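You operate a simulated robot arm through the tools that you are given. There is no shell and no other tool. Be economical: measure what you need, move in short steps, check, and stop when the job is done.

The job below is to be done with a simulated robot arm. You get a single attempt, and the scene is never put back.

JOB
Swap the stock box with the earliest date for the new one and leave the old one on the island.
Fine: the dated boxes are in the garden-side door; shut it again.
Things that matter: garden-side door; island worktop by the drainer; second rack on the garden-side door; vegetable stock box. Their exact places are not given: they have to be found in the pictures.

It is judged by the outcome, as a careful person would: the job done as asked, and still so three seconds after it is handed in. It fails if anything else is knocked over, pushed out of place, dropped, spilled or broken.

ROBOT AND FRAMES
A 7-joint arm with a two-finger parallel gripper on a trunk, on a base that drives. Base frame: it is fixed to the floor where the robot stands at the start and does not move with it; the origin is under the middle of the robot, x ahead of it, y to its left, z up. Readings come in mm, degrees, newtons and seconds.
With the tool pointing down near the work surface it reaches from about 340 to 760 mm from the robot's upright axis, wherever it stands. Its first joint turns from -115.0 to 115.0 degrees. Places, roughly: garden-side door [1000, 200, 1200]; island worktop by the drainer [-1200, -1000, 900]; second rack on the garden-side door [1000, 200, 1300]; vegetable stock box [-1000, -750, 1000]. Payload 3.91 kg.
The TCP is the grasp point between the finger pads, 30 mm short of the fingertips. In the tool frame z runs along the fingers and y along their closing line. Largest opening 110 mm; finger width 20, thickness 10; the body of the gripper, 48 by 112 mm, starts 55 mm behind the TCP.
Orientation is told as [roll, pitch, yaw] about the base's x, y, z axes, in that order, counted from this pose: with the fingers straight down and closing along the base's y, the tool's x points along the base's -x, its y along +y and its z along -z.

CONTROLS
- The arm moves only by the tool send_rows. Its argument "deltas" is a list of rows, each a list of 7 numbers: the shift along the base's x, y, z in mm, then the turn, a rotation vector about the base's x, y, z in degrees, then the opening, from 0 (shut) to 1 (fully open). In form: [[x, y, z, wx, wy, wz, hand], ...]. A call has 1 to 10 rows; each row shifts and turns the commanded pose from where the row before left it. A row lasts 0.2 s, in which the tool goes at most 50 mm and 8.6 degrees; a call with a longer step from one row to the next is refused whole, and so is a gripper value outside its range. A pose out of reach is approached as far as the arm can. The call stops where the force on the tool passes 90 N (or 10 N more than at its start, if that is more) or the arm is blocked; 0.2 s more then pass. Each finger travels about 108 mm/s and halts on what it meets, pressing with about 45 N; the grip force reading is that of the motor and also rises with nothing between the fingers. The clock runs only during rows and for 0.2 s after the last one: add rows that do not move to give the fingers time. The reply holds the time, the measured pose of the TCP, the force on the tool along the base axes, the opening and the grip force, in the units named above and with some noise, with the torque about the TCP (base axes, N m) and any sound that the robot's microphone picked up.
- Cameras (640 x 400 px; columns grow to the right, rows downward): "scene" is now at [30.1, 145.6, 1752.6]; the picture's right is [-0.09, -1.00, 0.00], its down [-0.51, 0.05, -0.86] and it looks along [0.85, -0.08, -0.52] (base axes); focal length 280 px, centre (320, 200). "wrist" rides on the gripper at [72, 17, -103] in the tool frame; the picture's right is [-0.23, 0.97, 0.00], its down [-0.76, -0.18, -0.62] and it looks along [-0.61, -0.14, 0.78] (tool axes); focal length 222 px, centre (320, 200).
- grab_frame(camera): a new picture of that camera. No time passes.
- move_column(by): slides the trunk up (or, below 0, down) by that many mm; the arm and the scene camera ride with it, the base frame stays. It gives what a move gives, with no picture.
- roll_base(legs): drives the robot by 1 to 6 legs, each [ahead, turn to the left] in mm and degrees, along the robot's own axes; the way and the turn of a leg run together, so that a leg with both is an arc; at most 1500 mm and 180 degrees a leg. The arm and the cameras ride along, it lands a little off, and it stops where it bumps. It gives what a move gives.
- aim_head(pan, tilt): turns the head with the scene camera to pan (to the left, within 155 degrees either way) and tilt (down, from -29 to 69), counted from straight ahead of the robot. It gives what a move gives.
- locate(camera, pixels): for up to 12 pixels [column, row] of the newest picture of that camera ("zoom" is the newest enlarged one), the place [x, y, z] in the base frame of the surface seen there, good to about 2 mm. No time passes.
- enlarge(camera, box): a new picture of the part [left, top, right, bottom] of that camera's present view, enlarged. No time passes.
- close_job(): hands the job in; it is judged then, once.

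Work in short steps. Measure before you move; look again where a grasp or a placing could have gone wrong, and mend it. You have 80 turns and 60 pictures in all, those below and enlarged ones among them. Open the gripper and draw the arm clear of the work before you hand the job in, unless the task says otherwise; then end with one line.

The tools are called after ">>>" as a command line: name --pt "numbers of a row" for each row, then --argument value for the rest, lists and objects as JSON in quotes. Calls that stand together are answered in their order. send_rows: Moves the arm, as the interface text tells. Its arguments: {"type":"object","properties":{"deltas":{"type":"array"}},"required":["deltas"]} The other tools are called the same way: move_column (by) slides the trunk up or down; roll_base (legs) drives the base; aim_head (pan, tilt) turns the head that bears the scene camera; grab_frame (camera) takes a picture; locate (camera, pixels) gives the place of the surface under pixels of a picture; enlarge (camera, box) takes an enlarged picture of a part of a camera's view; close_job () hands the job in.

At the start:

```text
time_s: 0.0
tool_pos: [459.0, -44.7, 1579.7]
tcp_rot: [0.0, 0.1, 0.0]
force: [-0.3, -0.3, -0.7]
wrist_torque: [0.0, 0.0, 0.02]
width: 110.0
finger_force: 0.0
trunk travel left (down, up): [-842.0, 148.0]
robot x, y, heading: [-2.8, 1.0, 0.2]
head pan, tilt: [-5.4, 31.0]
```

scene: 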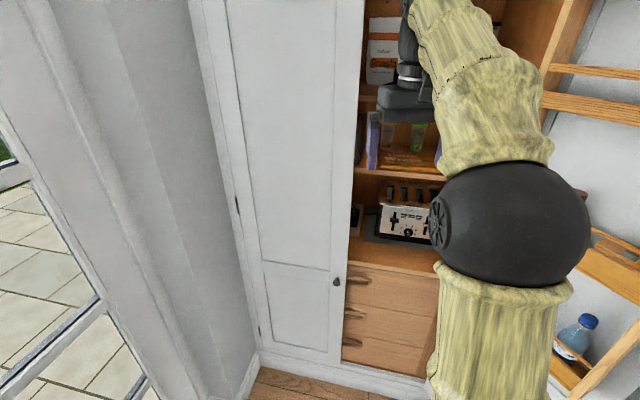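
wrist: 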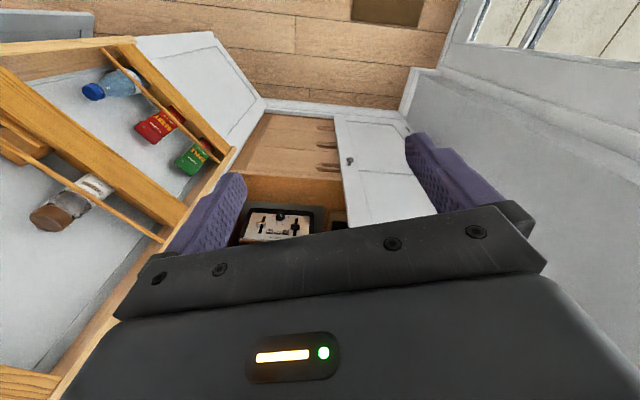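

The pictures show a cupboard: a closed left door (knob at 336,282) beside the garden window and an open right door with racks. I'll turn the head to look at the island behind.

>>> locate --camera "scene" --pixels '[[336, 282], [345, 275], [260, 300], [240, 200], [360, 100], [235, 130], [350, 225], [255, 345], [340, 358], [575, 340], [545, 80], [400, 225]]'

>>> aim_head --pan -140 --tilt 30

>>> grab_frame --camera "scene"

```text
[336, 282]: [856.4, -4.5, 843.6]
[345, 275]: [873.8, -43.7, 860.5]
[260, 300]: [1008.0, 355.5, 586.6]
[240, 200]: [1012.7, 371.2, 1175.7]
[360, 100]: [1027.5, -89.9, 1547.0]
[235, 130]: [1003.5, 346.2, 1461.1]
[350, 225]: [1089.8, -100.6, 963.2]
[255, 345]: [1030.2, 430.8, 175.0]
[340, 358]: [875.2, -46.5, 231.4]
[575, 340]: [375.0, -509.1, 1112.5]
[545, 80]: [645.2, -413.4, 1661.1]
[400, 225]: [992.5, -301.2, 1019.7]
```

```text
time_s: 2.2
tool_pos: [458.6, -44.7, 1578.9]
tcp_rot: [0.0, -0.1, -0.1]
force: [-0.5, -0.3, 0.0]
wrist_torque: [0.0, -0.02, 0.02]
width: 110.0
finger_force: 0.1
trunk travel left (down, up): [-842.0, 148.0]
robot x, y, heading: [0.5, -2.2, 0.1]
head pan, tilt: [-140.0, 30.0]
```

```text
57 pictures are left
```

scene: 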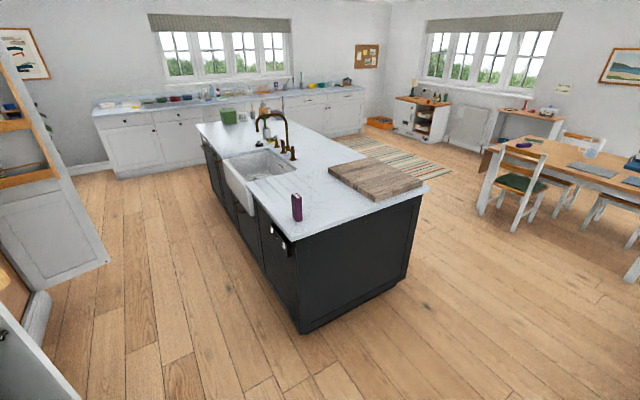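

The purple box at (297,207) stands on the island near the drainer; I zoom and measure it.

>>> enlarge --camera "scene" --box '[190, 90, 430, 240]'

>>> locate --camera "scene" --pixels '[[297, 207], [296, 195], [296, 219], [292, 240], [427, 187], [270, 180], [240, 190], [375, 180], [198, 123], [312, 120], [300, 330], [335, 208]]'

```text
2.67 times, centred on (310, 165) of scene
```

zoom: 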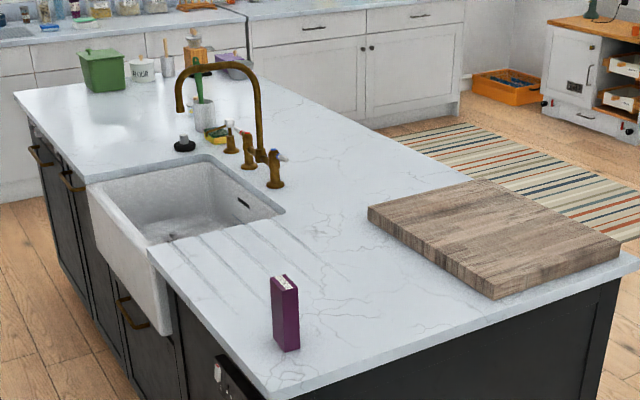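

```text
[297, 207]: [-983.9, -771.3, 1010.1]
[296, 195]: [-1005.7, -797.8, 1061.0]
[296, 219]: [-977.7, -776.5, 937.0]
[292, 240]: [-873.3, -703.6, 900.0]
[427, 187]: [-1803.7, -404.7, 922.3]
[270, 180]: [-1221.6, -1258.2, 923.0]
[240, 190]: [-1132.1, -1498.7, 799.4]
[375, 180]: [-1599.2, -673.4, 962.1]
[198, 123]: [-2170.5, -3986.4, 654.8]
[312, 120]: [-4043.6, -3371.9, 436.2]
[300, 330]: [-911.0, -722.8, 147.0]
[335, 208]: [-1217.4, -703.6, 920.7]
```

Box at about (-990,-780), top ~1060. Now I look at the closed door closely; the kitchen seems turned about 18° from the base frame.

>>> aim_head --pan 10 --tilt 35

>>> grab_frame --camera "scene"

```text
time_s: 4.5
tool_pos: [458.4, -44.1, 1578.6]
tcp_rot: [0.0, 0.0, 0.1]
force: [-0.4, -0.1, 0.0]
wrist_torque: [0.03, 0.01, 0.0]
width: 110.0
finger_force: 0.1
trunk travel left (down, up): [-842.0, 148.0]
robot x, y, heading: [-2.2, -1.2, -0.0]
head pan, tilt: [10.0, 35.0]
```

```text
55 pictures are left
```

scene: 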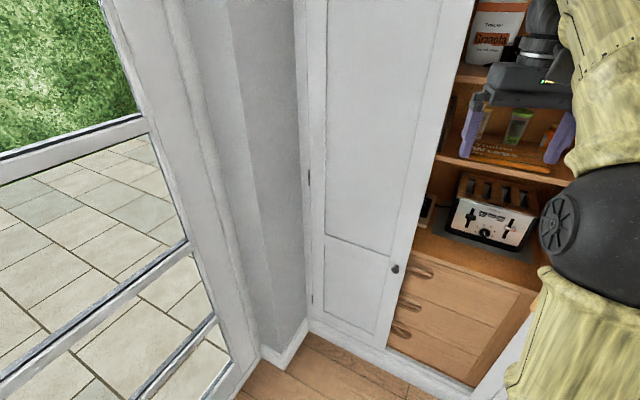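

>>> enlarge --camera "scene" --box '[340, 220, 450, 320]'

>>> locate --camera "scene" --pixels '[[395, 268], [308, 177], [312, 298], [322, 100], [430, 160], [400, 285], [330, 280], [290, 180], [265, 250], [230, 200], [280, 350], [190, 200]]'

```text
4.00 times, centred on (395, 270) of scene
```

zoom: 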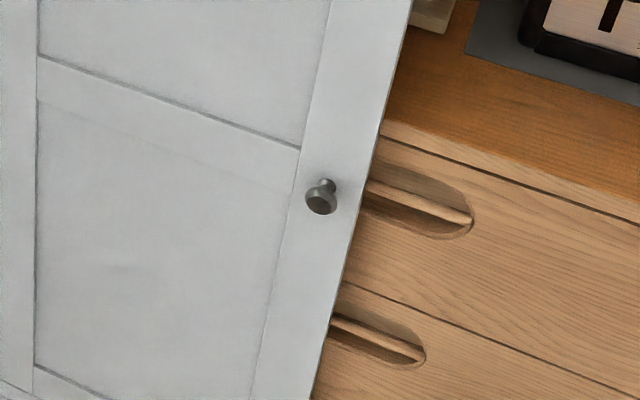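

```text
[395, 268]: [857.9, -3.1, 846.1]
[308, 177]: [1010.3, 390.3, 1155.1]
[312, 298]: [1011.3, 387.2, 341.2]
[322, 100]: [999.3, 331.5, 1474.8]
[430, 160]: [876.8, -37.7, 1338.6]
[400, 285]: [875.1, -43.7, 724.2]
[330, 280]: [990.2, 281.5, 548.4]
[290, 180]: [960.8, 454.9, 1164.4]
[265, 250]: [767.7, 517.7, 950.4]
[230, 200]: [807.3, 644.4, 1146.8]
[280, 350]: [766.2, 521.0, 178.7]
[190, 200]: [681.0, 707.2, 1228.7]
```

Knob at (857,-3,846), hinge line ≈(1012,390), door width ≈453, turned ~17.5°. I'll turn the tool horizontal toward the door, closing vertically (camera to the right), while moving slightly forward.

>>> send_rows --pt "8 0 0 -4.62 -4.62 4.62 1" --pt "8 0 0 -4.62 -4.62 4.62 1" --pt "8 0 0 -4.62 -4.62 4.62 1" --pt "8 0 0 -4.62 -4.62 4.62 1" --pt "8 0 0 -4.62 -4.62 4.62 1" --pt "8 0 0 -4.62 -4.62 4.62 1" --pt "8 0 0 -4.62 -4.62 4.62 1" --pt "8 0 0 -4.62 -4.62 4.62 1" --pt "8 0 0 -4.62 -4.62 4.62 1" --pt "8 0 0 -4.62 -4.62 4.62 1"

>>> send_rows --pt "8 0 0 -4.62 -4.62 4.62 1" --pt "8 0 0 -4.62 -4.62 4.62 1" --pt "8 0 0 -4.62 -4.62 4.62 1" --pt "8 0 0 -4.62 -4.62 4.62 1" --pt "8 0 0 -4.62 -4.62 4.62 1" --pt "0 0 0 0 0 -8.5 1" --pt "0 0 0 0 0 -8.5 1" --pt "0 0 0 0 0 0 1"

>>> grab_frame --camera "scene"

```text
time_s: 6.7
tool_pos: [538.7, -44.0, 1579.6]
tcp_rot: [-62.2, -16.9, 62.2]
force: [0.1, -0.4, -0.3]
wrist_torque: [0.03, 0.03, 0.01]
width: 110.0
finger_force: 0.1
trunk travel left (down, up): [-842.0, 148.0]
robot x, y, heading: [1.8, 0.1, -0.1]
head pan, tilt: [10.0, 35.0]
```

```text
time_s: 8.5
tool_pos: [564.4, -53.3, 1583.3]
tcp_rot: [-86.3, -3.5, 67.1]
force: [0.4, 0.4, -1.0]
wrist_torque: [-0.04, 0.01, 0.0]
width: 110.1
finger_force: 0.1
out of reach, approached as far as the arm can: row 3, 4, 5
trunk travel left (down, up): [-842.0, 148.0]
robot x, y, heading: [-3.4, 1.7, 0.2]
head pan, tilt: [10.0, 35.0]
```

```text
53 pictures are left
```

scene: 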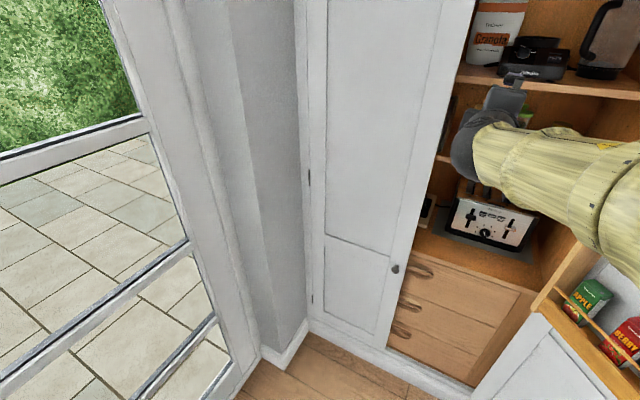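

The tool is nearly horizontal; I check where the arm lies relative to the open right-hand door before lowering.

>>> aim_head --pan -35 --tilt 40

>>> grab_frame --camera "scene"

```text
time_s: 9.6
tool_pos: [564.3, -54.7, 1582.4]
tcp_rot: [-86.3, -3.5, 67.4]
force: [-0.5, 0.0, 0.8]
wrist_torque: [0.03, -0.02, 0.0]
width: 110.0
finger_force: 0.0
trunk travel left (down, up): [-842.0, 148.0]
robot x, y, heading: [3.0, -1.0, -0.1]
head pan, tilt: [-35.0, 40.0]
```

```text
52 pictures are left
```

scene: 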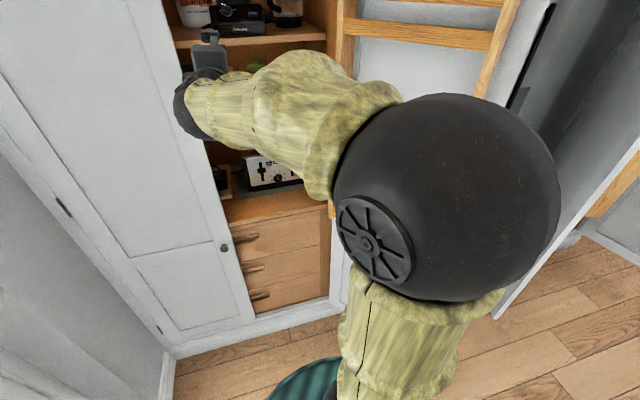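

>>> locate --camera "scene" --pixels '[[450, 180], [545, 190], [380, 100], [300, 110], [205, 55], [330, 390], [560, 220], [510, 310], [490, 50], [385, 250], [500, 250], [600, 200]]'

```text
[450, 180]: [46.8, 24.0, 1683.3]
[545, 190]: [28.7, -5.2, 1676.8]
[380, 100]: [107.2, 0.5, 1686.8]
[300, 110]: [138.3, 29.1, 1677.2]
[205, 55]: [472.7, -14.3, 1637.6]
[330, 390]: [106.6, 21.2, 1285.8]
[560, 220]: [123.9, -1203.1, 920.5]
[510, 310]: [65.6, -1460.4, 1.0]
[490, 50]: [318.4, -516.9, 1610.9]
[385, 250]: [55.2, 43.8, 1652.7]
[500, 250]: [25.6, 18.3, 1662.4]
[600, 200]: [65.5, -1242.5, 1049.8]
```

The arm is folded above the robot's body, clear of the right door. I lower the trunk to knob height.

>>> move_column --by -600

>>> send_rows --pt "15 0 -10 0 0 0 1" --pt "15 5 -10 0 0 0 1" --pt "15 5 -10 0 0 0 1" --pt "15 5 -10 0 0 0 1" --pt "10 5 -10 0 0 0 1" --pt "0 0 0 0 0 0 1"

```text
refused: -600 is not a number from -400 to 400
```

```text
time_s: 11.0
tool_pos: [634.1, -35.7, 1532.4]
tcp_rot: [-86.4, -3.5, 67.3]
force: [0.3, 0.2, 0.0]
wrist_torque: [0.0, -0.01, -0.01]
width: 109.9
finger_force: 0.0
trunk travel left (down, up): [-842.0, 148.0]
robot x, y, heading: [-2.5, 2.9, 0.1]
head pan, tilt: [-35.0, 40.0]
```

The column moves at most 400 per call; I lower in two calls to reach z≈850, and look with wrist and scene.

>>> move_column --by -400

>>> move_column --by -286

>>> send_rows --pt "0 0 0 -3.6 0 0 1" --pt "0 0 0 0 0 4.5 1" --pt "0 0 0 1 3.2 0 1" --pt "0 0 0 0 0 0 1"

>>> grab_frame --camera "wrist"

```text
time_s: 14.9
tool_pos: [634.8, -34.4, 1133.0]
tcp_rot: [-86.3, -3.5, 67.3]
force: [0.2, 0.7, 0.5]
wrist_torque: [-0.02, -0.02, -0.01]
width: 110.0
finger_force: 0.1
trunk travel left (down, up): [-442.0, 548.0]
robot x, y, heading: [1.0, -2.6, 0.1]
head pan, tilt: [-35.0, 40.0]
```

```text
time_s: 17.8
tool_pos: [633.8, -34.2, 847.9]
tcp_rot: [-86.2, -3.6, 67.3]
force: [-0.3, -0.5, 0.3]
wrist_torque: [0.02, -0.01, 0.01]
width: 109.9
finger_force: 0.1
trunk travel left (down, up): [-156.0, 834.0]
robot x, y, heading: [-4.2, 2.1, -0.2]
head pan, tilt: [-35.0, 40.0]
```

```text
time_s: 18.8
tool_pos: [634.0, -35.0, 846.5]
tcp_rot: [-84.2, -0.1, 71.7]
force: [-0.6, -0.9, 0.5]
wrist_torque: [0.0, -0.02, -0.01]
width: 110.2
finger_force: 0.0
trunk travel left (down, up): [-156.0, 834.0]
robot x, y, heading: [-4.7, -0.6, -0.1]
head pan, tilt: [-35.0, 40.0]
```

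```text
51 pictures are left
```

wrist: 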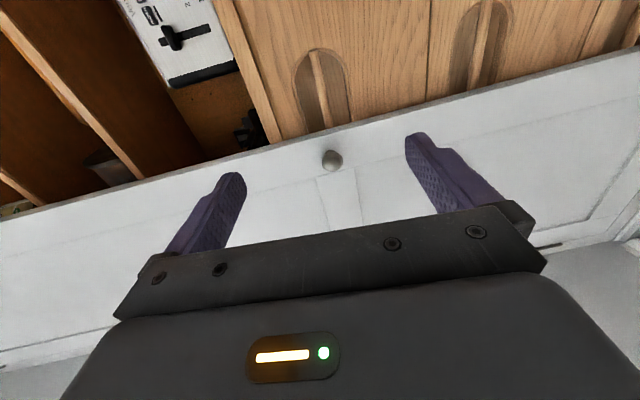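

Knob visible at (331,160). I measure it and level the tool.

>>> locate --camera "wrist" --pixels '[[331, 160], [325, 162], [338, 160], [331, 153], [345, 180], [335, 135]]'

>>> send_rows --pt "0 0 0 -1.8 -5.5 0 1" --pt "30 0 0 0 0 0 1" --pt "30 0 0 0 0 0 1" --pt "0 0 0 0 0 0 1"

```text
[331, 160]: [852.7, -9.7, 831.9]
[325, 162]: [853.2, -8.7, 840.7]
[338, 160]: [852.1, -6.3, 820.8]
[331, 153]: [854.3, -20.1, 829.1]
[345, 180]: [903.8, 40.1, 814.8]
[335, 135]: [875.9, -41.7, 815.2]
```

```text
time_s: 19.8
tool_pos: [693.5, -34.3, 847.6]
tcp_rot: [-90.0, -0.2, 71.8]
force: [0.3, 0.1, 0.1]
wrist_torque: [-0.02, 0.0, -0.01]
width: 110.3
finger_force: 0.1
trunk travel left (down, up): [-156.0, 834.0]
robot x, y, heading: [1.6, -0.2, -0.3]
head pan, tilt: [-35.0, 40.0]
```

Knob centre ≈(858,-9,832). I line up at (703,40,832) and advance along (0.954,-0.3) to TCP ≈(848,-6).

>>> send_rows --pt "3 37 -8 0 0 0 1" --pt "3 37 -8 0 0 0 1" --pt "36 -11.5 0 0 0 0 1" --pt "36 -11.5 0 0 0 0 1" --pt "36 -11.5 0 0 0 0 1" --pt "20 -6 0 0 0 0 1" --pt "10 -3 0 0 0 0 1" --pt "0 0 0 0 0 0 1"

>>> grab_frame --camera "wrist"

```text
time_s: 21.6
tool_pos: [838.4, -4.9, 831.7]
tcp_rot: [-90.2, -0.2, 71.9]
force: [-0.1, 0.3, -0.3]
wrist_torque: [-0.01, 0.04, -0.03]
width: 110.0
finger_force: 0.2
trunk travel left (down, up): [-156.0, 834.0]
robot x, y, heading: [1.7, 0.2, -0.1]
head pan, tilt: [-35.0, 40.0]
```

```text
50 pictures are left
```

wrist: 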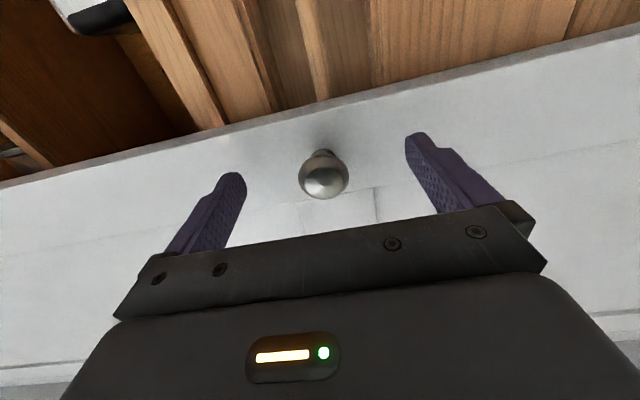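

The knob sits between the fingers; I advance slightly and close.

>>> send_rows --pt "8 -2.5 0 0 0 0 1" --pt "0 0 0 0 0 0 0.5" --pt "0 0 0 0 0 0 0.1" --pt "0 0 0 0 0 0 0" --pt "0 0 0 0 0 0 0" --pt "0 0 0 0 0 0 0"

>>> grab_frame --camera "wrist"

```text
time_s: 22.9
tool_pos: [846.2, -7.5, 829.2]
tcp_rot: [-90.1, -0.2, 71.7]
force: [-2.8, -1.0, -3.1]
wrist_torque: [-0.11, 0.16, 0.17]
width: 33.3
finger_force: 45.2
trunk travel left (down, up): [-156.0, 834.0]
robot x, y, heading: [-2.2, 4.1, -0.3]
head pan, tilt: [-35.0, 40.0]
```

```text
49 pictures are left
```

wrist: 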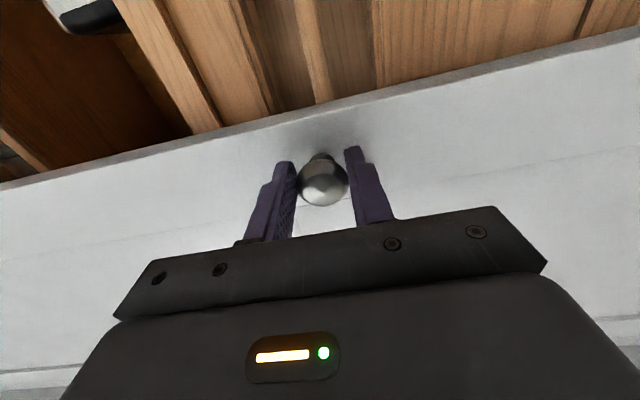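

Gripped at 33 mm on the knob. I pull gently along the hinge arc (about 2.5° of door per row), letting the tool yaw partly follow.

>>> send_rows --pt "-17.4 7 0 0 0 -1.2 0" --pt "-17 7.9 0 0 0 -1.2 0" --pt "-16.6 8.6 0 0 0 -1.2 0" --pt "-16.2 9.3 0 0 0 -1.2 0" --pt "-15.8 10 0 0 0 -1.2 0" --pt "-15.3 10.7 0 0 0 -1.2 0" --pt "-14.9 11.3 0 0 0 -1.2 0" --pt "-14.3 12 0 0 0 -1.2 0" --pt "0 0 0 0 0 0 0"

>>> grab_frame --camera "wrist"

```text
time_s: 24.9
tool_pos: [718.2, 72.5, 829.7]
tcp_rot: [-90.1, -0.2, 62.4]
force: [4.1, 6.5, -2.9]
wrist_torque: [-0.16, -0.15, 0.68]
width: 33.3
finger_force: 44.9
trunk travel left (down, up): [-156.0, 834.0]
robot x, y, heading: [2.8, 3.6, 0.3]
head pan, tilt: [-35.0, 40.0]
```

```text
48 pictures are left
```

wrist: 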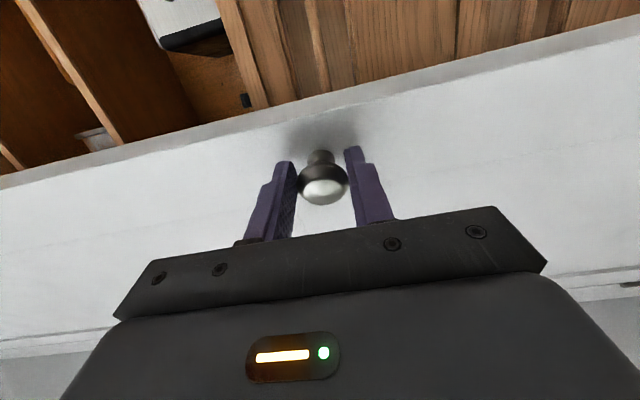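

Door follows well with low forces; I continue to ~45°.

>>> send_rows --pt "-13.8 12.6 0 0 0 -1.5 0" --pt "-13.2 13.1 0 0 0 -1.5 0" --pt "-12.6 13.7 0 0 0 -1.5 0" --pt "-12.1 14.3 0 0 0 -1.5 0" --pt "-11.4 14.8 0 0 0 -1.5 0" --pt "-10.7 15.3 0 0 0 -1.5 0" --pt "-10.1 15.7 0 0 0 -1.5 0" --pt "-9.4 16.1 0 0 0 -1.5 0" --pt "-8.6 16.5 0 0 0 -1.5 0" --pt "-8 17 0 0 0 -1.5 0"

>>> aim_head --pan 30 --tilt 25

>>> grab_frame --camera "scene"

```text
time_s: 27.1
tool_pos: [610.0, 218.1, 829.5]
tcp_rot: [-90.1, -0.1, 47.3]
force: [17.7, 7.9, 4.0]
wrist_torque: [-0.04, -0.09, -0.25]
width: 33.1
finger_force: 45.0
trunk travel left (down, up): [-156.0, 834.0]
robot x, y, heading: [0.5, -1.6, -0.1]
head pan, tilt: [-35.0, 40.0]
```

```text
time_s: 28.5
tool_pos: [609.7, 219.6, 830.3]
tcp_rot: [-90.2, -0.1, 47.4]
force: [13.3, 8.4, 1.8]
wrist_torque: [-0.04, 0.1, 0.59]
width: 33.6
finger_force: 45.0
trunk travel left (down, up): [-156.0, 834.0]
robot x, y, heading: [-0.8, 2.3, -0.2]
head pan, tilt: [30.0, 25.0]
```

```text
47 pictures are left
```

scene: 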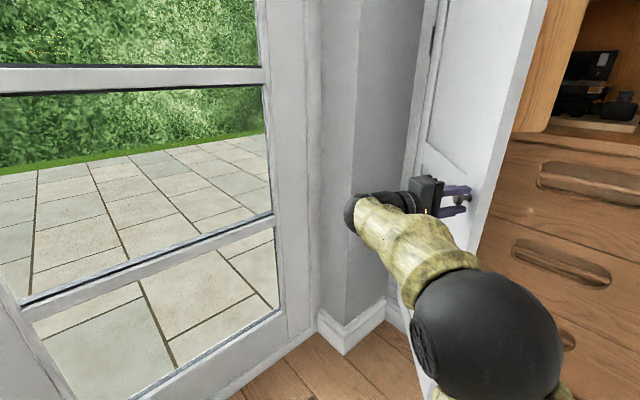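

Door is ~45° open. I release the knob, back straight off, then go round to push from the inside.

>>> send_rows --pt "0 0 0 0 0 0 0.6" --pt "0 0 0 0 0 0 0.8" --pt "0 0 0 0 0 0 0.8" --pt "-25 23 0 0 0 0 0.8" --pt "-25 23 0 0 0 0 0.8" --pt "-25 10 0 0 0 0 0.5" --pt "-25 -20 0 0 0 3 0" --pt "-20 -45 0 0 0 5 0" --pt "0 -45 0 0 0 5 0"

>>> grab_frame --camera "scene"

```text
time_s: 30.5
tool_pos: [489.6, 162.6, 830.5]
tcp_rot: [-90.1, -0.1, 60.4]
force: [0.5, 0.2, 0.2]
wrist_torque: [0.01, -0.04, -0.03]
width: 0.0
finger_force: 37.7
trunk travel left (down, up): [-156.0, 834.0]
robot x, y, heading: [-4.6, -0.8, 0.2]
head pan, tilt: [30.0, 25.0]
```

```text
46 pictures are left
```

scene: 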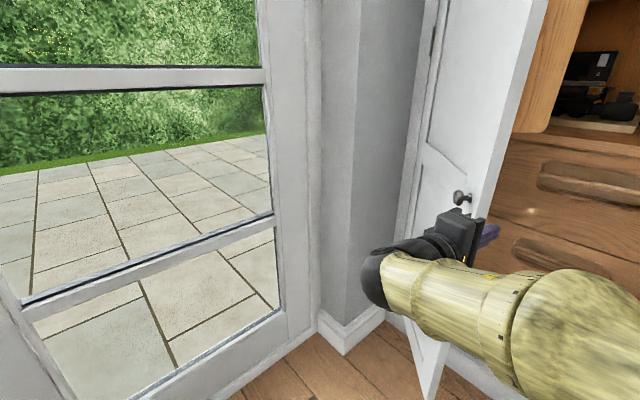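

>>> locate --camera "scene" --pixels '[[510, 130], [520, 128], [555, 130], [489, 205], [535, 60], [560, 60], [440, 330], [461, 197], [425, 150], [550, 110]]'

```text
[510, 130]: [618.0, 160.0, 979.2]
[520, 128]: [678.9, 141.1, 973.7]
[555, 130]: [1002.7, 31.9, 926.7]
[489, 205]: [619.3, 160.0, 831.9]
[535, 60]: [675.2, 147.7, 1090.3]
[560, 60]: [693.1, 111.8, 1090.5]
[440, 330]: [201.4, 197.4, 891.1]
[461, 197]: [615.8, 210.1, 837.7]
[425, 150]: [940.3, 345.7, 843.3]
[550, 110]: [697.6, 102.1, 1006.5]
```

Door edge at (618,160), bare inner door below z≈970. I swing the closed gripper round to the right, pointing 30° left, and insert it past the edge.

>>> send_rows --pt "0 -22 0 0 0 8.5 0" --pt "0 -22 0 0 0 8.5 0" --pt "0 -22 0 0 0 8.5 0" --pt "3 -22 0 0 0 8.5 0" --pt "3 -20 0 0 0 8.5 0" --pt "3 -15 0 0 0 8.5 0" --pt "20 0 0 0 0 8.5 0" --pt "40 10 0 0 0 0 0" --pt "40 15 0 0 0 0 0" --pt "40 15 0 0 0 0 0"

>>> grab_frame --camera "scene"

```text
time_s: 32.7
tool_pos: [562.1, 199.3, 898.6]
tcp_rot: [-89.9, -0.2, 119.4]
force: [0.5, -0.8, -0.7]
wrist_torque: [-0.04, 0.05, -0.02]
width: 0.0
finger_force: 37.8
out of reach, approached as far as the arm can: row 5, 6, 7, 8, 9, 10
trunk travel left (down, up): [-156.0, 834.0]
robot x, y, heading: [-0.3, -0.7, 0.1]
head pan, tilt: [30.0, 25.0]
```

```text
45 pictures are left
```

scene: 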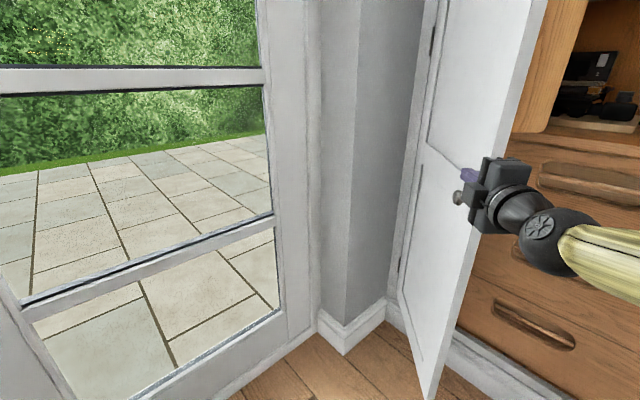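

The pose was unreachable that close in (now at (562,199,899), still outside the door). I'll back off and use a straight-ahead tool direction instead.

>>> send_rows --pt "-40 -30 0 0 0 0 0" --pt "-40 -30 0 0 0 0 0" --pt "-5 -35 -17 0 0 -7.5 0" --pt "-5 -35 -17 0 0 -7.5 0" --pt "-5 -35 -17 0 0 -7.5 0" --pt "-5 -35 -17 0 0 -7.5 0" --pt "0 0 0 0 0 0 0"

>>> send_rows --pt "40 10 0 0 0 0 0" --pt "40 10 0 0 0 0 0" --pt "40 20 0 0 0 0 0" --pt "40 20 0 0 0 0 0" --pt "0 0 0 0 0 0 0"

>>> grab_frame --camera "scene"

```text
time_s: 34.0
tool_pos: [460.5, 175.3, 831.8]
tcp_rot: [-87.1, 0.8, 108.5]
force: [-0.2, 0.3, -0.1]
wrist_torque: [0.0, 0.03, -0.02]
width: 0.1
finger_force: 37.6
out of reach, approached as far as the arm can: row 1, 2
trunk travel left (down, up): [-156.0, 834.0]
robot x, y, heading: [-2.8, 1.3, 0.0]
head pan, tilt: [30.0, 25.0]
stopped in row 6: the arm was blocked; the commanded pose is now the measured one
```

```text
time_s: 35.2
tool_pos: [618.3, 237.3, 834.8]
tcp_rot: [-87.5, 0.8, 108.7]
force: [-0.3, -0.4, 0.7]
wrist_torque: [0.02, -0.01, -0.04]
width: 0.0
finger_force: 37.8
out of reach, approached as far as the arm can: row 3
trunk travel left (down, up): [-156.0, 834.0]
robot x, y, heading: [-2.0, 2.2, -0.2]
head pan, tilt: [30.0, 25.0]
```

```text
44 pictures are left
```

scene: 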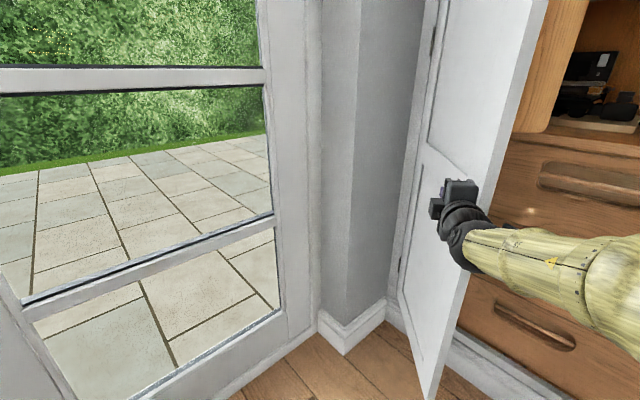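

The gripper is still outside the door and the arm is cramped. I back the base off 250 mm for room.

>>> roll_base --legs '[[-250, 0]]'

>>> send_rows --pt "25 -30 0 0 0 -5 0" --pt "25 -35 0 0 0 -5 0" --pt "25 -35 0 0 0 -5 0" --pt "25 -35 0 0 0 -5 0" --pt "0 -35 0 0 0 0 0" --pt "0 -25 0 0 0 0 0" --pt "0 0 0 0 0 0 0"

>>> grab_frame --camera "scene"

```text
time_s: 37.1
tool_pos: [365.5, 236.0, 836.1]
tcp_rot: [-87.4, 0.8, 108.5]
force: [-0.5, 0.1, -0.5]
wrist_torque: [-0.02, -0.03, 0.0]
width: 0.2
finger_force: 37.8
trunk travel left (down, up): [-156.0, 834.0]
robot x, y, heading: [-251.2, 3.9, -0.2]
head pan, tilt: [30.0, 25.0]
```

```text
time_s: 38.7
tool_pos: [465.6, 38.1, 836.7]
tcp_rot: [-87.4, 0.8, 88.5]
force: [0.5, -0.3, -0.5]
wrist_torque: [0.0, -0.02, -0.01]
width: 0.0
finger_force: 38.1
trunk travel left (down, up): [-156.0, 834.0]
robot x, y, heading: [-253.6, 1.3, -0.1]
head pan, tilt: [30.0, 25.0]
```

```text
43 pictures are left
```

scene: 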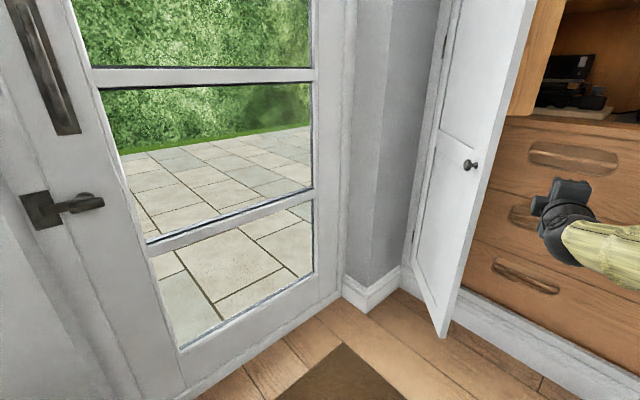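

Now there's room. I extend to x≈640 to the right of the door edge, then push left gently.

>>> send_rows --pt "35 5 0 0 0 0 0" --pt "35 5 0 0 0 0 0" --pt "35 5 0 0 0 0 0" --pt "35 5 0 0 0 0 0" --pt "35 10 0 0 0 0 0" --pt "0 20 0 0 0 0 0" --pt "0 20 0 0 0 0 0" --pt "0 20 0 0 0 0 0" --pt "0 0 0 0 0 0 0"

>>> grab_frame --camera "scene"

```text
time_s: 40.7
tool_pos: [640.0, 129.8, 833.8]
tcp_rot: [-87.4, 0.9, 88.6]
force: [0.8, -0.4, 0.0]
wrist_torque: [-0.03, -0.03, 0.01]
width: 0.0
finger_force: 37.6
trunk travel left (down, up): [-156.0, 834.0]
robot x, y, heading: [-251.5, -1.4, -0.5]
head pan, tilt: [30.0, 25.0]
```

```text
42 pictures are left
```

scene: 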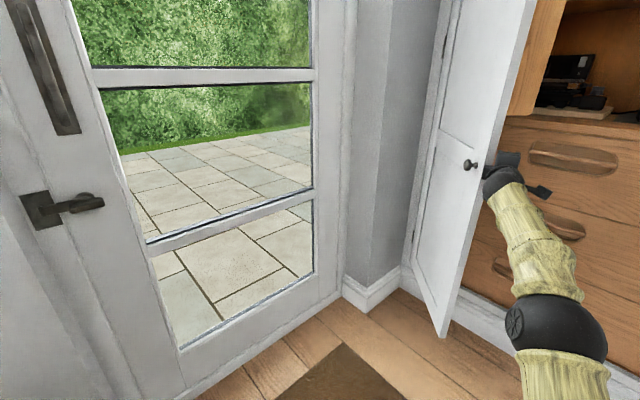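

Fingers are inside the edge. I push left along the arc.

>>> send_rows --pt "-4 25 0 0 0 0 0" --pt "-6 25 0 0 0 0 0" --pt "-6 25 0 0 0 0 0" --pt "-6 25 0 0 0 0 0" --pt "-4 25 0 0 0 0 0" --pt "-4 25 0 0 0 0 0" --pt "-3 25 0 0 0 0 0" --pt "-2 25 0 0 0 0 0" --pt "0 25 0 0 0 0 0" --pt "0 25 0 0 0 0 0"

>>> grab_frame --camera "scene"

```text
time_s: 42.9
tool_pos: [593.7, 300.0, 807.0]
tcp_rot: [-87.3, 0.9, 88.5]
force: [0.7, -0.8, 0.3]
wrist_torque: [0.01, 0.01, 0.01]
width: 0.0
finger_force: 37.9
out of reach, approached as far as the arm can: row 4, 5, 6, 7, 8, 9, 10
trunk travel left (down, up): [-156.0, 834.0]
robot x, y, heading: [-254.1, -0.3, -0.0]
head pan, tilt: [30.0, 25.0]
```

```text
41 pictures are left
```

scene: 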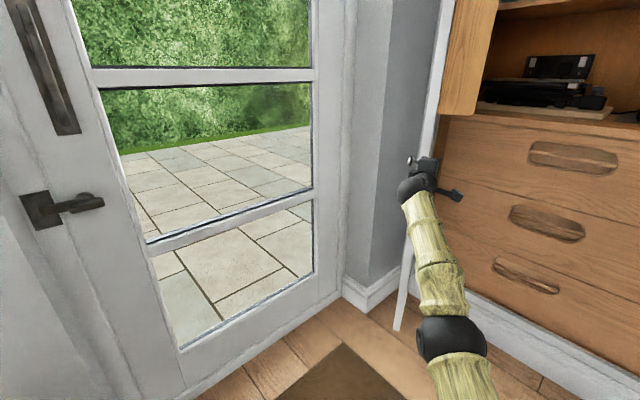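

Reach limit; door ~60°. I drive forward 130 mm (finger stays inside the door at z≈807) and push on with the arm.

>>> roll_base --legs '[[130, 0]]'

>>> send_rows --pt "-15 10 5 0 0 0 0" --pt "-15 20 5 0 0 0 0" --pt "-10 25 5 0 0 0 0" --pt "-10 25 5 0 0 0 0" --pt "-10 25 0 0 0 0 0" --pt "-10 25 0 0 0 0 0" --pt "0 25 0 0 0 0 0" --pt "0 0 0 0 0 0 0"

>>> grab_frame --camera "scene"

```text
time_s: 43.7
tool_pos: [612.3, 307.2, 807.0]
tcp_rot: [-87.2, 0.6, 88.8]
force: [-33.8, -3.8, -7.8]
wrist_torque: [-0.01, -2.31, 0.99]
width: 0.0
finger_force: 37.2
trunk travel left (down, up): [-156.0, 834.0]
robot x, y, heading: [-227.5, 0.0, -0.1]
head pan, tilt: [30.0, 25.0]
stopped in leg 1: the force on the tool passed its limit (the readings are from after the stop); the commanded pose is now the measured one
```

```text
time_s: 45.5
tool_pos: [539.7, 413.6, 809.2]
tcp_rot: [-86.9, 0.6, 88.6]
force: [-0.6, -0.4, 0.2]
wrist_torque: [0.0, -0.01, -0.02]
width: 0.0
finger_force: 38.0
out of reach, approached as far as the arm can: row 1, 3, 4, 5, 6, 7
trunk travel left (down, up): [-156.0, 834.0]
robot x, y, heading: [-234.5, -0.6, 0.0]
head pan, tilt: [30.0, 25.0]
```

```text
40 pictures are left
```

scene: 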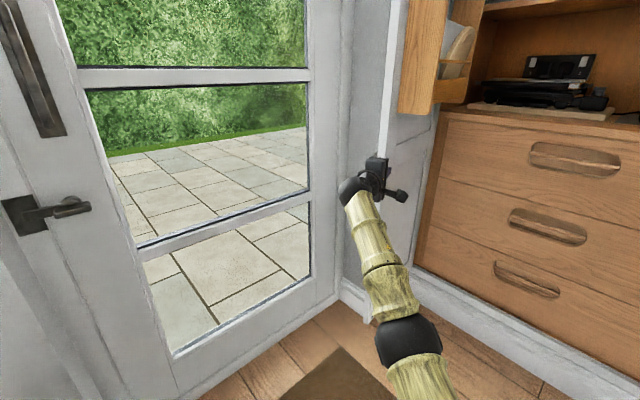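

Door is now nearly open; I measure its edge and rack.

>>> locate --camera "scene" --pixels '[[390, 100], [383, 140], [415, 90], [430, 100], [455, 60], [445, 95], [400, 5], [403, 196], [380, 165]]'

```text
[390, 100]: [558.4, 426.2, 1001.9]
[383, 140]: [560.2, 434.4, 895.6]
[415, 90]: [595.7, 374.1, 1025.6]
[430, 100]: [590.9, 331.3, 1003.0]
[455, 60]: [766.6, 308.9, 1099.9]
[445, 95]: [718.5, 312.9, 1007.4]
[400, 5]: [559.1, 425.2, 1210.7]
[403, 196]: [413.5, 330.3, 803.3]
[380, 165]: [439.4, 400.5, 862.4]
```

Door is ~77° open, rack now faces right (−y). I withdraw the hand and raise the trunk to view the racks.

>>> send_rows --pt "-10 -30 0 0 0 0 0" --pt "-25 -40 0 0 0 0 0" --pt "-25 -40 0 0 0 0 0" --pt "-25 -40 0 0 0 0 0" --pt "-25 -40 0 0 0 0 0" --pt "-10 -40 0 0 0 0 0.5" --pt "0 -40 0 0 0 0 1" --pt "0 0 0 0 0 0 1"

>>> move_column --by 400

>>> aim_head --pan 20 --tilt 15

>>> grab_frame --camera "scene"

```text
time_s: 47.3
tool_pos: [587.1, 254.3, 907.2]
tcp_rot: [-86.9, 0.7, 88.6]
force: [-0.3, 0.6, 0.9]
wrist_torque: [0.01, 0.01, 0.03]
width: 109.8
finger_force: 0.0
out of reach, approached as far as the arm can: row 1, 2, 3, 4, 5, 6, 7
trunk travel left (down, up): [-156.0, 834.0]
robot x, y, heading: [-228.7, 0.3, -0.2]
head pan, tilt: [30.0, 25.0]
```

```text
time_s: 51.2
tool_pos: [587.7, 253.5, 1307.3]
tcp_rot: [-87.0, 0.7, 88.6]
force: [-1.1, -0.1, 0.4]
wrist_torque: [-0.03, 0.0, -0.01]
width: 110.0
finger_force: 0.0
trunk travel left (down, up): [-556.0, 434.0]
robot x, y, heading: [-229.8, 2.6, -0.2]
head pan, tilt: [30.0, 25.0]
```

```text
time_s: 51.9
tool_pos: [587.2, 253.7, 1307.4]
tcp_rot: [-86.9, 0.7, 88.6]
force: [-0.3, 0.0, -0.4]
wrist_torque: [0.0, -0.03, 0.0]
width: 109.9
finger_force: 0.1
trunk travel left (down, up): [-556.0, 434.0]
robot x, y, heading: [-224.3, 2.5, -0.2]
head pan, tilt: [20.0, 15.0]
```

```text
39 pictures are left
```

scene: 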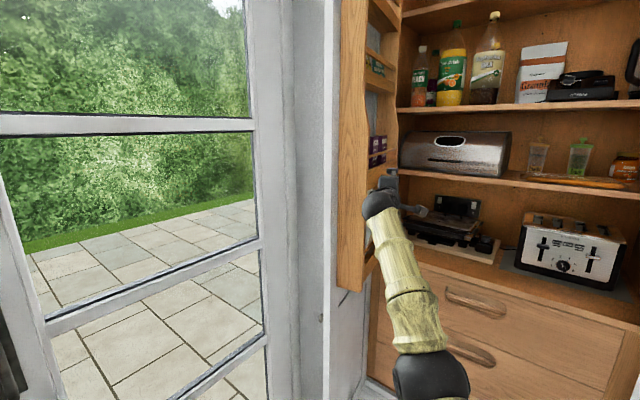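

Purple boxes at (378,145) on the rack. I retract the arm a bit so that I can reposition the base to face the rack.

>>> send_rows --pt "-35 -25 0 0 0 0 1" --pt "-35 -25 0 0 0 0 1" --pt "-35 -25 0 0 0 0 1" --pt "-35 -25 0 0 0 0 1" --pt "-35 -25 0 0 0 0 1" --pt "-35 -25 0 0 0 0 1" --pt "-35 -25 0 0 0 0 1" --pt "-35 -25 0 0 0 0 1"

>>> locate --camera "scene" --pixels '[[378, 143], [372, 143], [382, 143], [376, 158], [345, 200], [365, 200], [385, 20], [374, 68], [390, 20]]'

```text
time_s: 53.7
tool_pos: [496.1, 125.3, 1470.0]
tcp_rot: [-86.8, 0.7, 88.7]
force: [0.7, 0.0, -0.8]
wrist_torque: [0.03, 0.02, 0.02]
width: 110.0
finger_force: 0.0
out of reach, approached as far as the arm can: row 1, 2, 3, 4, 5, 6, 7, 8
trunk travel left (down, up): [-556.0, 434.0]
robot x, y, heading: [-226.6, 2.6, -0.3]
head pan, tilt: [20.0, 15.0]
```

```text
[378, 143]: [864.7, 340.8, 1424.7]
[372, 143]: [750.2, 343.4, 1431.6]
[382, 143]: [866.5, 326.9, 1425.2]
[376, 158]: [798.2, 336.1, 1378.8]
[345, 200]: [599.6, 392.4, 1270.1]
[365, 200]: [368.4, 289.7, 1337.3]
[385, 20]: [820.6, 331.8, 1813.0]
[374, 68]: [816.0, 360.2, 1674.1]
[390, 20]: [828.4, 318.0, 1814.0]
```

The sideways-horizontal pose limits retraction, so I turn the tool to point down while pulling back.

>>> send_rows --pt "-10 0 0 0 8.5 0 1" --pt "-10 0 0 0 8.5 0 1" --pt "-10 0 0 0 8.5 0 1" --pt "-10 0 0 0 8.5 0 1" --pt "-10 -5 0 0 8.5 0 1" --pt "-20 -10 0 0 8.5 0 1" --pt "-20 -10 0 0 8.5 0 1" --pt "-20 -10 0 0 8.5 0 1" --pt "-20 -10 0 0 8.5 0 1" --pt "-20 -10 0 0 8.5 0 1"

>>> send_rows --pt "-30 -10 0 0 0 0 1" --pt "-30 -10 0 0 0 0 1" --pt "-30 -10 0 0 0 0 1" --pt "-30 -10 0 0 0 0 1" --pt "-30 -10 0 0 0 0 1"

```text
time_s: 55.9
tool_pos: [313.1, 71.9, 1350.8]
tcp_rot: [-21.8, 1.5, 90.1]
force: [0.2, 0.2, 0.4]
wrist_torque: [-0.02, 0.0, 0.0]
width: 110.1
finger_force: 0.1
out of reach, approached as far as the arm can: row 1, 2, 3, 4, 5, 6, 7, 8, 9, 10
trunk travel left (down, up): [-556.0, 434.0]
robot x, y, heading: [-228.7, -1.3, -0.0]
head pan, tilt: [20.0, 15.0]
```

```text
time_s: 57.1
tool_pos: [162.9, 22.5, 1352.4]
tcp_rot: [-22.0, 1.5, 89.9]
force: [0.4, 0.0, -0.5]
wrist_torque: [0.0, 0.0, -0.01]
width: 110.0
finger_force: 0.0
trunk travel left (down, up): [-556.0, 434.0]
robot x, y, heading: [-228.2, -1.2, -0.4]
head pan, tilt: [20.0, 15.0]
```

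Arm is compact now. I drive to about (100,-150) heading 40° to face the rack.

>>> roll_base --legs '[[0, -24], [360, 0], [0, 64]]'

>>> aim_head --pan -5 --tilt 5

>>> grab_frame --camera "scene"

```text
time_s: 63.4
tool_pos: [387.4, 121.4, 1351.9]
tcp_rot: [-22.0, 1.5, 129.7]
force: [-0.9, -0.4, 0.6]
wrist_torque: [0.01, 0.0, 0.04]
width: 110.4
finger_force: 0.1
trunk travel left (down, up): [-556.0, 434.0]
robot x, y, heading: [100.5, -147.3, 39.6]
head pan, tilt: [20.0, 15.0]
```

```text
time_s: 64.3
tool_pos: [388.9, 122.2, 1352.0]
tcp_rot: [-21.8, 1.4, 129.7]
force: [0.2, -0.7, -0.1]
wrist_torque: [-0.01, -0.03, -0.03]
width: 109.9
finger_force: 0.0
trunk travel left (down, up): [-556.0, 434.0]
robot x, y, heading: [103.6, -145.7, 39.5]
head pan, tilt: [-5.0, 5.0]
```

```text
38 pictures are left
```

scene: 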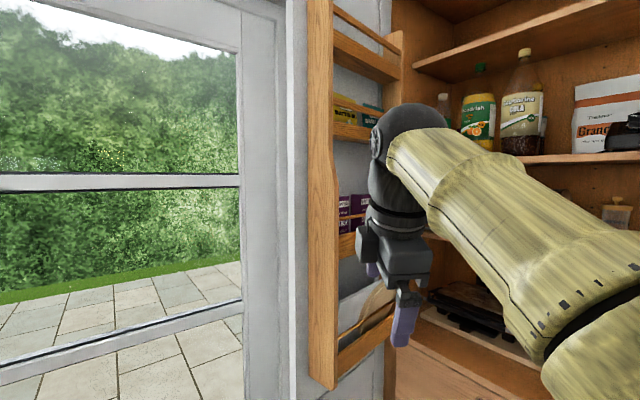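

The arm hides the boxes; I swing it to the robot's right.

>>> send_rows --pt "24 -34 0 0 0 -5 1" --pt "24 -34 0 0 0 -5 1" --pt "24 -34 0 0 0 -5 1" --pt "24 -34 0 0 0 -5 1" --pt "20 -34 0 0 0 -5 1" --pt "20 -34 0 0 0 -5 1" --pt "10 -34 0 0 0 -5 1"

>>> grab_frame --camera "scene"

```text
time_s: 65.9
tool_pos: [536.2, -116.6, 1352.2]
tcp_rot: [-21.9, 1.6, 94.7]
force: [0.7, -0.3, -0.3]
wrist_torque: [0.0, 0.02, -0.02]
width: 110.3
finger_force: 0.1
trunk travel left (down, up): [-556.0, 434.0]
robot x, y, heading: [101.6, -147.1, 39.6]
head pan, tilt: [-5.0, 5.0]
```

```text
37 pictures are left
```

scene: 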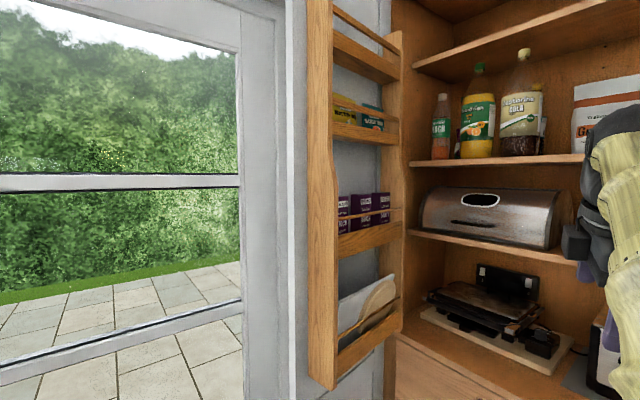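

Three purple boxes on the second rack at (345–390, 215). I zoom to read dates and measure.

>>> enlarge --camera "scene" --box '[330, 180, 402, 265]'

>>> locate --camera "scene" --pixels '[[344, 205], [361, 205], [382, 205], [360, 193], [350, 222], [390, 214], [345, 240], [390, 240], [338, 190], [350, 135], [370, 112], [395, 60]]'

```text
4.71 times, centred on (366, 222) of scene
```

zoom: 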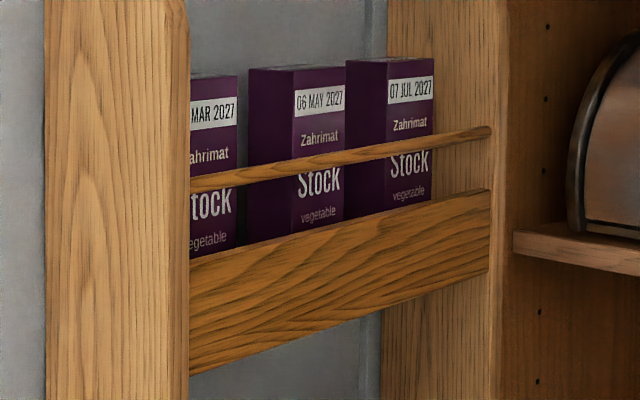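

```text
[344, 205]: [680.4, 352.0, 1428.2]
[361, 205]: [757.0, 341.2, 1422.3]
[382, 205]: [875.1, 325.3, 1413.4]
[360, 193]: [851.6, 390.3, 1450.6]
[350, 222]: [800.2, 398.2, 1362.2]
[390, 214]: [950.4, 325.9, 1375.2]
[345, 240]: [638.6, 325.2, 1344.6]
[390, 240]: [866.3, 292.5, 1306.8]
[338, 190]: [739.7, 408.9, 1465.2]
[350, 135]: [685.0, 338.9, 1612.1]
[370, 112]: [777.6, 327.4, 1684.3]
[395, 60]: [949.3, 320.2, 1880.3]
```

Dates: ?? MAR 2027, 06 MAY 2027, 07 JUL 2027 – the leftmost is earliest. I measure box and rail geometry in the zoom.

>>> locate --camera "zoom" --pixels '[[194, 90], [234, 90], [236, 80], [212, 76], [235, 240], [250, 90], [294, 85], [342, 85], [344, 200], [215, 182], [210, 265], [180, 100]]'

>>> locate --camera "zoom" --pixels '[[350, 90], [386, 80], [430, 75], [215, 175], [215, 189], [230, 250], [400, 210], [480, 130], [482, 200], [55, 100], [205, 355], [292, 90]]'

```text
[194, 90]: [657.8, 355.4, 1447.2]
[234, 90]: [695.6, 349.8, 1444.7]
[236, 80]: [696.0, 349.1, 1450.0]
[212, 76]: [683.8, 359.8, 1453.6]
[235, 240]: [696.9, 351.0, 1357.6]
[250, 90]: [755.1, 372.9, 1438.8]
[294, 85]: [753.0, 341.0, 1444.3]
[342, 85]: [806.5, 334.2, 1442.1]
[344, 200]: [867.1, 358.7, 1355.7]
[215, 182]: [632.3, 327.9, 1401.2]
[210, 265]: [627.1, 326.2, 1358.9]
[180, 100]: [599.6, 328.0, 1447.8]
```

```text
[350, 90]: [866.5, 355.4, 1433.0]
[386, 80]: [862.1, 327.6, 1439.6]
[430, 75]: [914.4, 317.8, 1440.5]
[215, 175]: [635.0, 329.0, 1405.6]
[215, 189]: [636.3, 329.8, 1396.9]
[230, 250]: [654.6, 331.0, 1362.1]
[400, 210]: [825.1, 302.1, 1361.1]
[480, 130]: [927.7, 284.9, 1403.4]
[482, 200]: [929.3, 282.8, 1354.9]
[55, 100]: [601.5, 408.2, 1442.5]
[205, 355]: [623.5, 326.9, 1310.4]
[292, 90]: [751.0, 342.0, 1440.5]
```

Box 1: front face ≈54 wide, centre front (670,354), top 1451; rail top 1406; rack line slopes −8.3°. I turn the tool to horizontal pointing into the door (camera below), moving toward a pre-grasp point.

>>> send_rows --pt "10 8 8 -0.6 7.3 -4.3 1" --pt "10 8 8 -0.6 7.3 -4.3 1" --pt "10 8 8 -0.6 7.3 -4.3 1" --pt "10 8 8 8.1 -1.18 0 1" --pt "10 8 8 8.1 -1.18 0 1" --pt "10 8 8 8.1 -1.18 0 1" --pt "10 8 8 8.1 -1.18 0 1" --pt "10 8 8 8.1 -1.18 0 1"

```text
time_s: 67.7
tool_pos: [581.6, -63.7, 1353.9]
tcp_rot: [-4.6, -37.8, 84.5]
force: [0.5, 0.8, -0.5]
wrist_torque: [0.0, 0.02, 0.01]
width: 110.1
finger_force: 0.1
out of reach, approached as far as the arm can: row 2, 3, 4
trunk travel left (down, up): [-556.0, 434.0]
robot x, y, heading: [98.9, -148.5, 39.6]
head pan, tilt: [-5.0, 5.0]
```

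>>> send_rows --pt "10 22 11 7.4 -1.07 0 1" --pt "10 22 11 7.4 -1.07 0 1" --pt "10 22 11 7.4 -1.07 0 1" --pt "10 22 11 7.4 -1.07 0 1" --pt "10 22 11 7.4 -1.07 0 1" --pt "10 22 11 7.4 -1.07 0 1" --pt "0 0 0 0 0 0 1"

>>> grab_frame --camera "scene"

```text
time_s: 69.3
tool_pos: [640.4, 68.6, 1417.6]
tcp_rot: [-18.8, -82.3, 97.8]
force: [0.3, 0.6, -1.0]
wrist_torque: [0.03, -0.03, 0.01]
width: 110.1
finger_force: 0.0
trunk travel left (down, up): [-556.0, 434.0]
robot x, y, heading: [99.2, -146.8, 39.7]
head pan, tilt: [-5.0, 5.0]
```

```text
35 pictures are left
```

scene: 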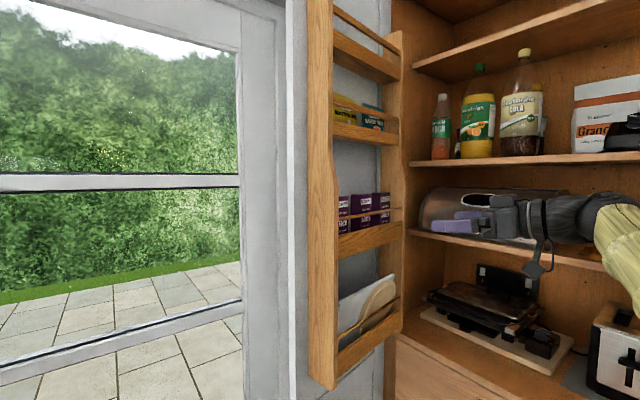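

Reachable. I trim the orientation, move to a pre-grasp ~130 mm in front of the box and narrow the fingers to ~72 mm.

>>> send_rows --pt "0 20 3 3.8 0.7 1.25 0.65" --pt "0 30 3 3.8 0.7 1.25 0.65" --pt "5 35 3 0 0 0 0.65" --pt "5 35 3 0 0 0 0.65" --pt "0 25 0 0 0 0 0.65" --pt "0 0 0 0 0 0 0.65"

>>> grab_frame --camera "wrist"

>>> enlarge --camera "scene" --box '[300, 140, 440, 260]'

```text
time_s: 70.7
tool_pos: [648.2, 214.2, 1432.1]
tcp_rot: [27.8, -89.8, 53.8]
force: [0.0, 0.0, 0.0]
wrist_torque: [0.0, -0.03, 0.0]
width: 71.7
finger_force: 0.0
trunk travel left (down, up): [-556.0, 434.0]
robot x, y, heading: [98.5, -147.7, 39.5]
head pan, tilt: [-5.0, 5.0]
```

```text
34 pictures are left
```

wrist: 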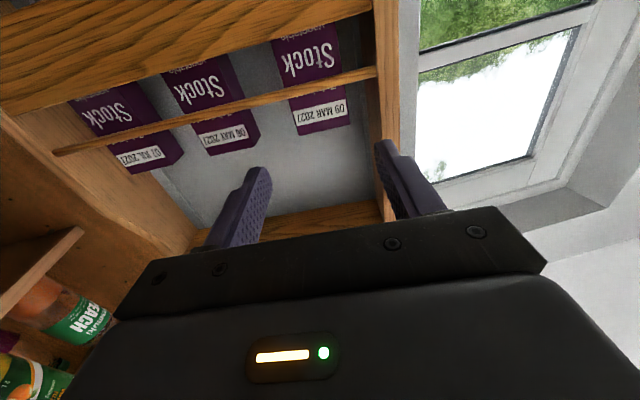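

```text
3.33 times, centred on (370, 200) of scene
```

zoom: 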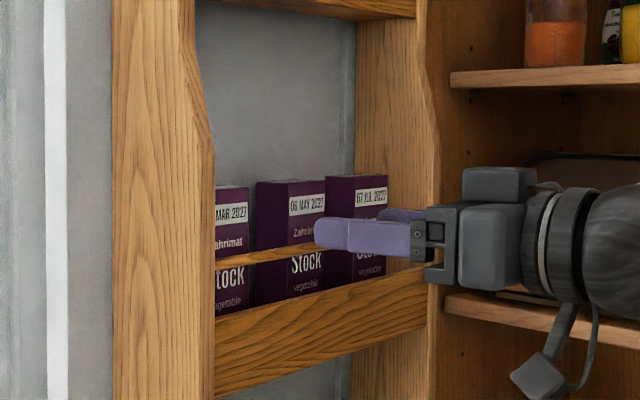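

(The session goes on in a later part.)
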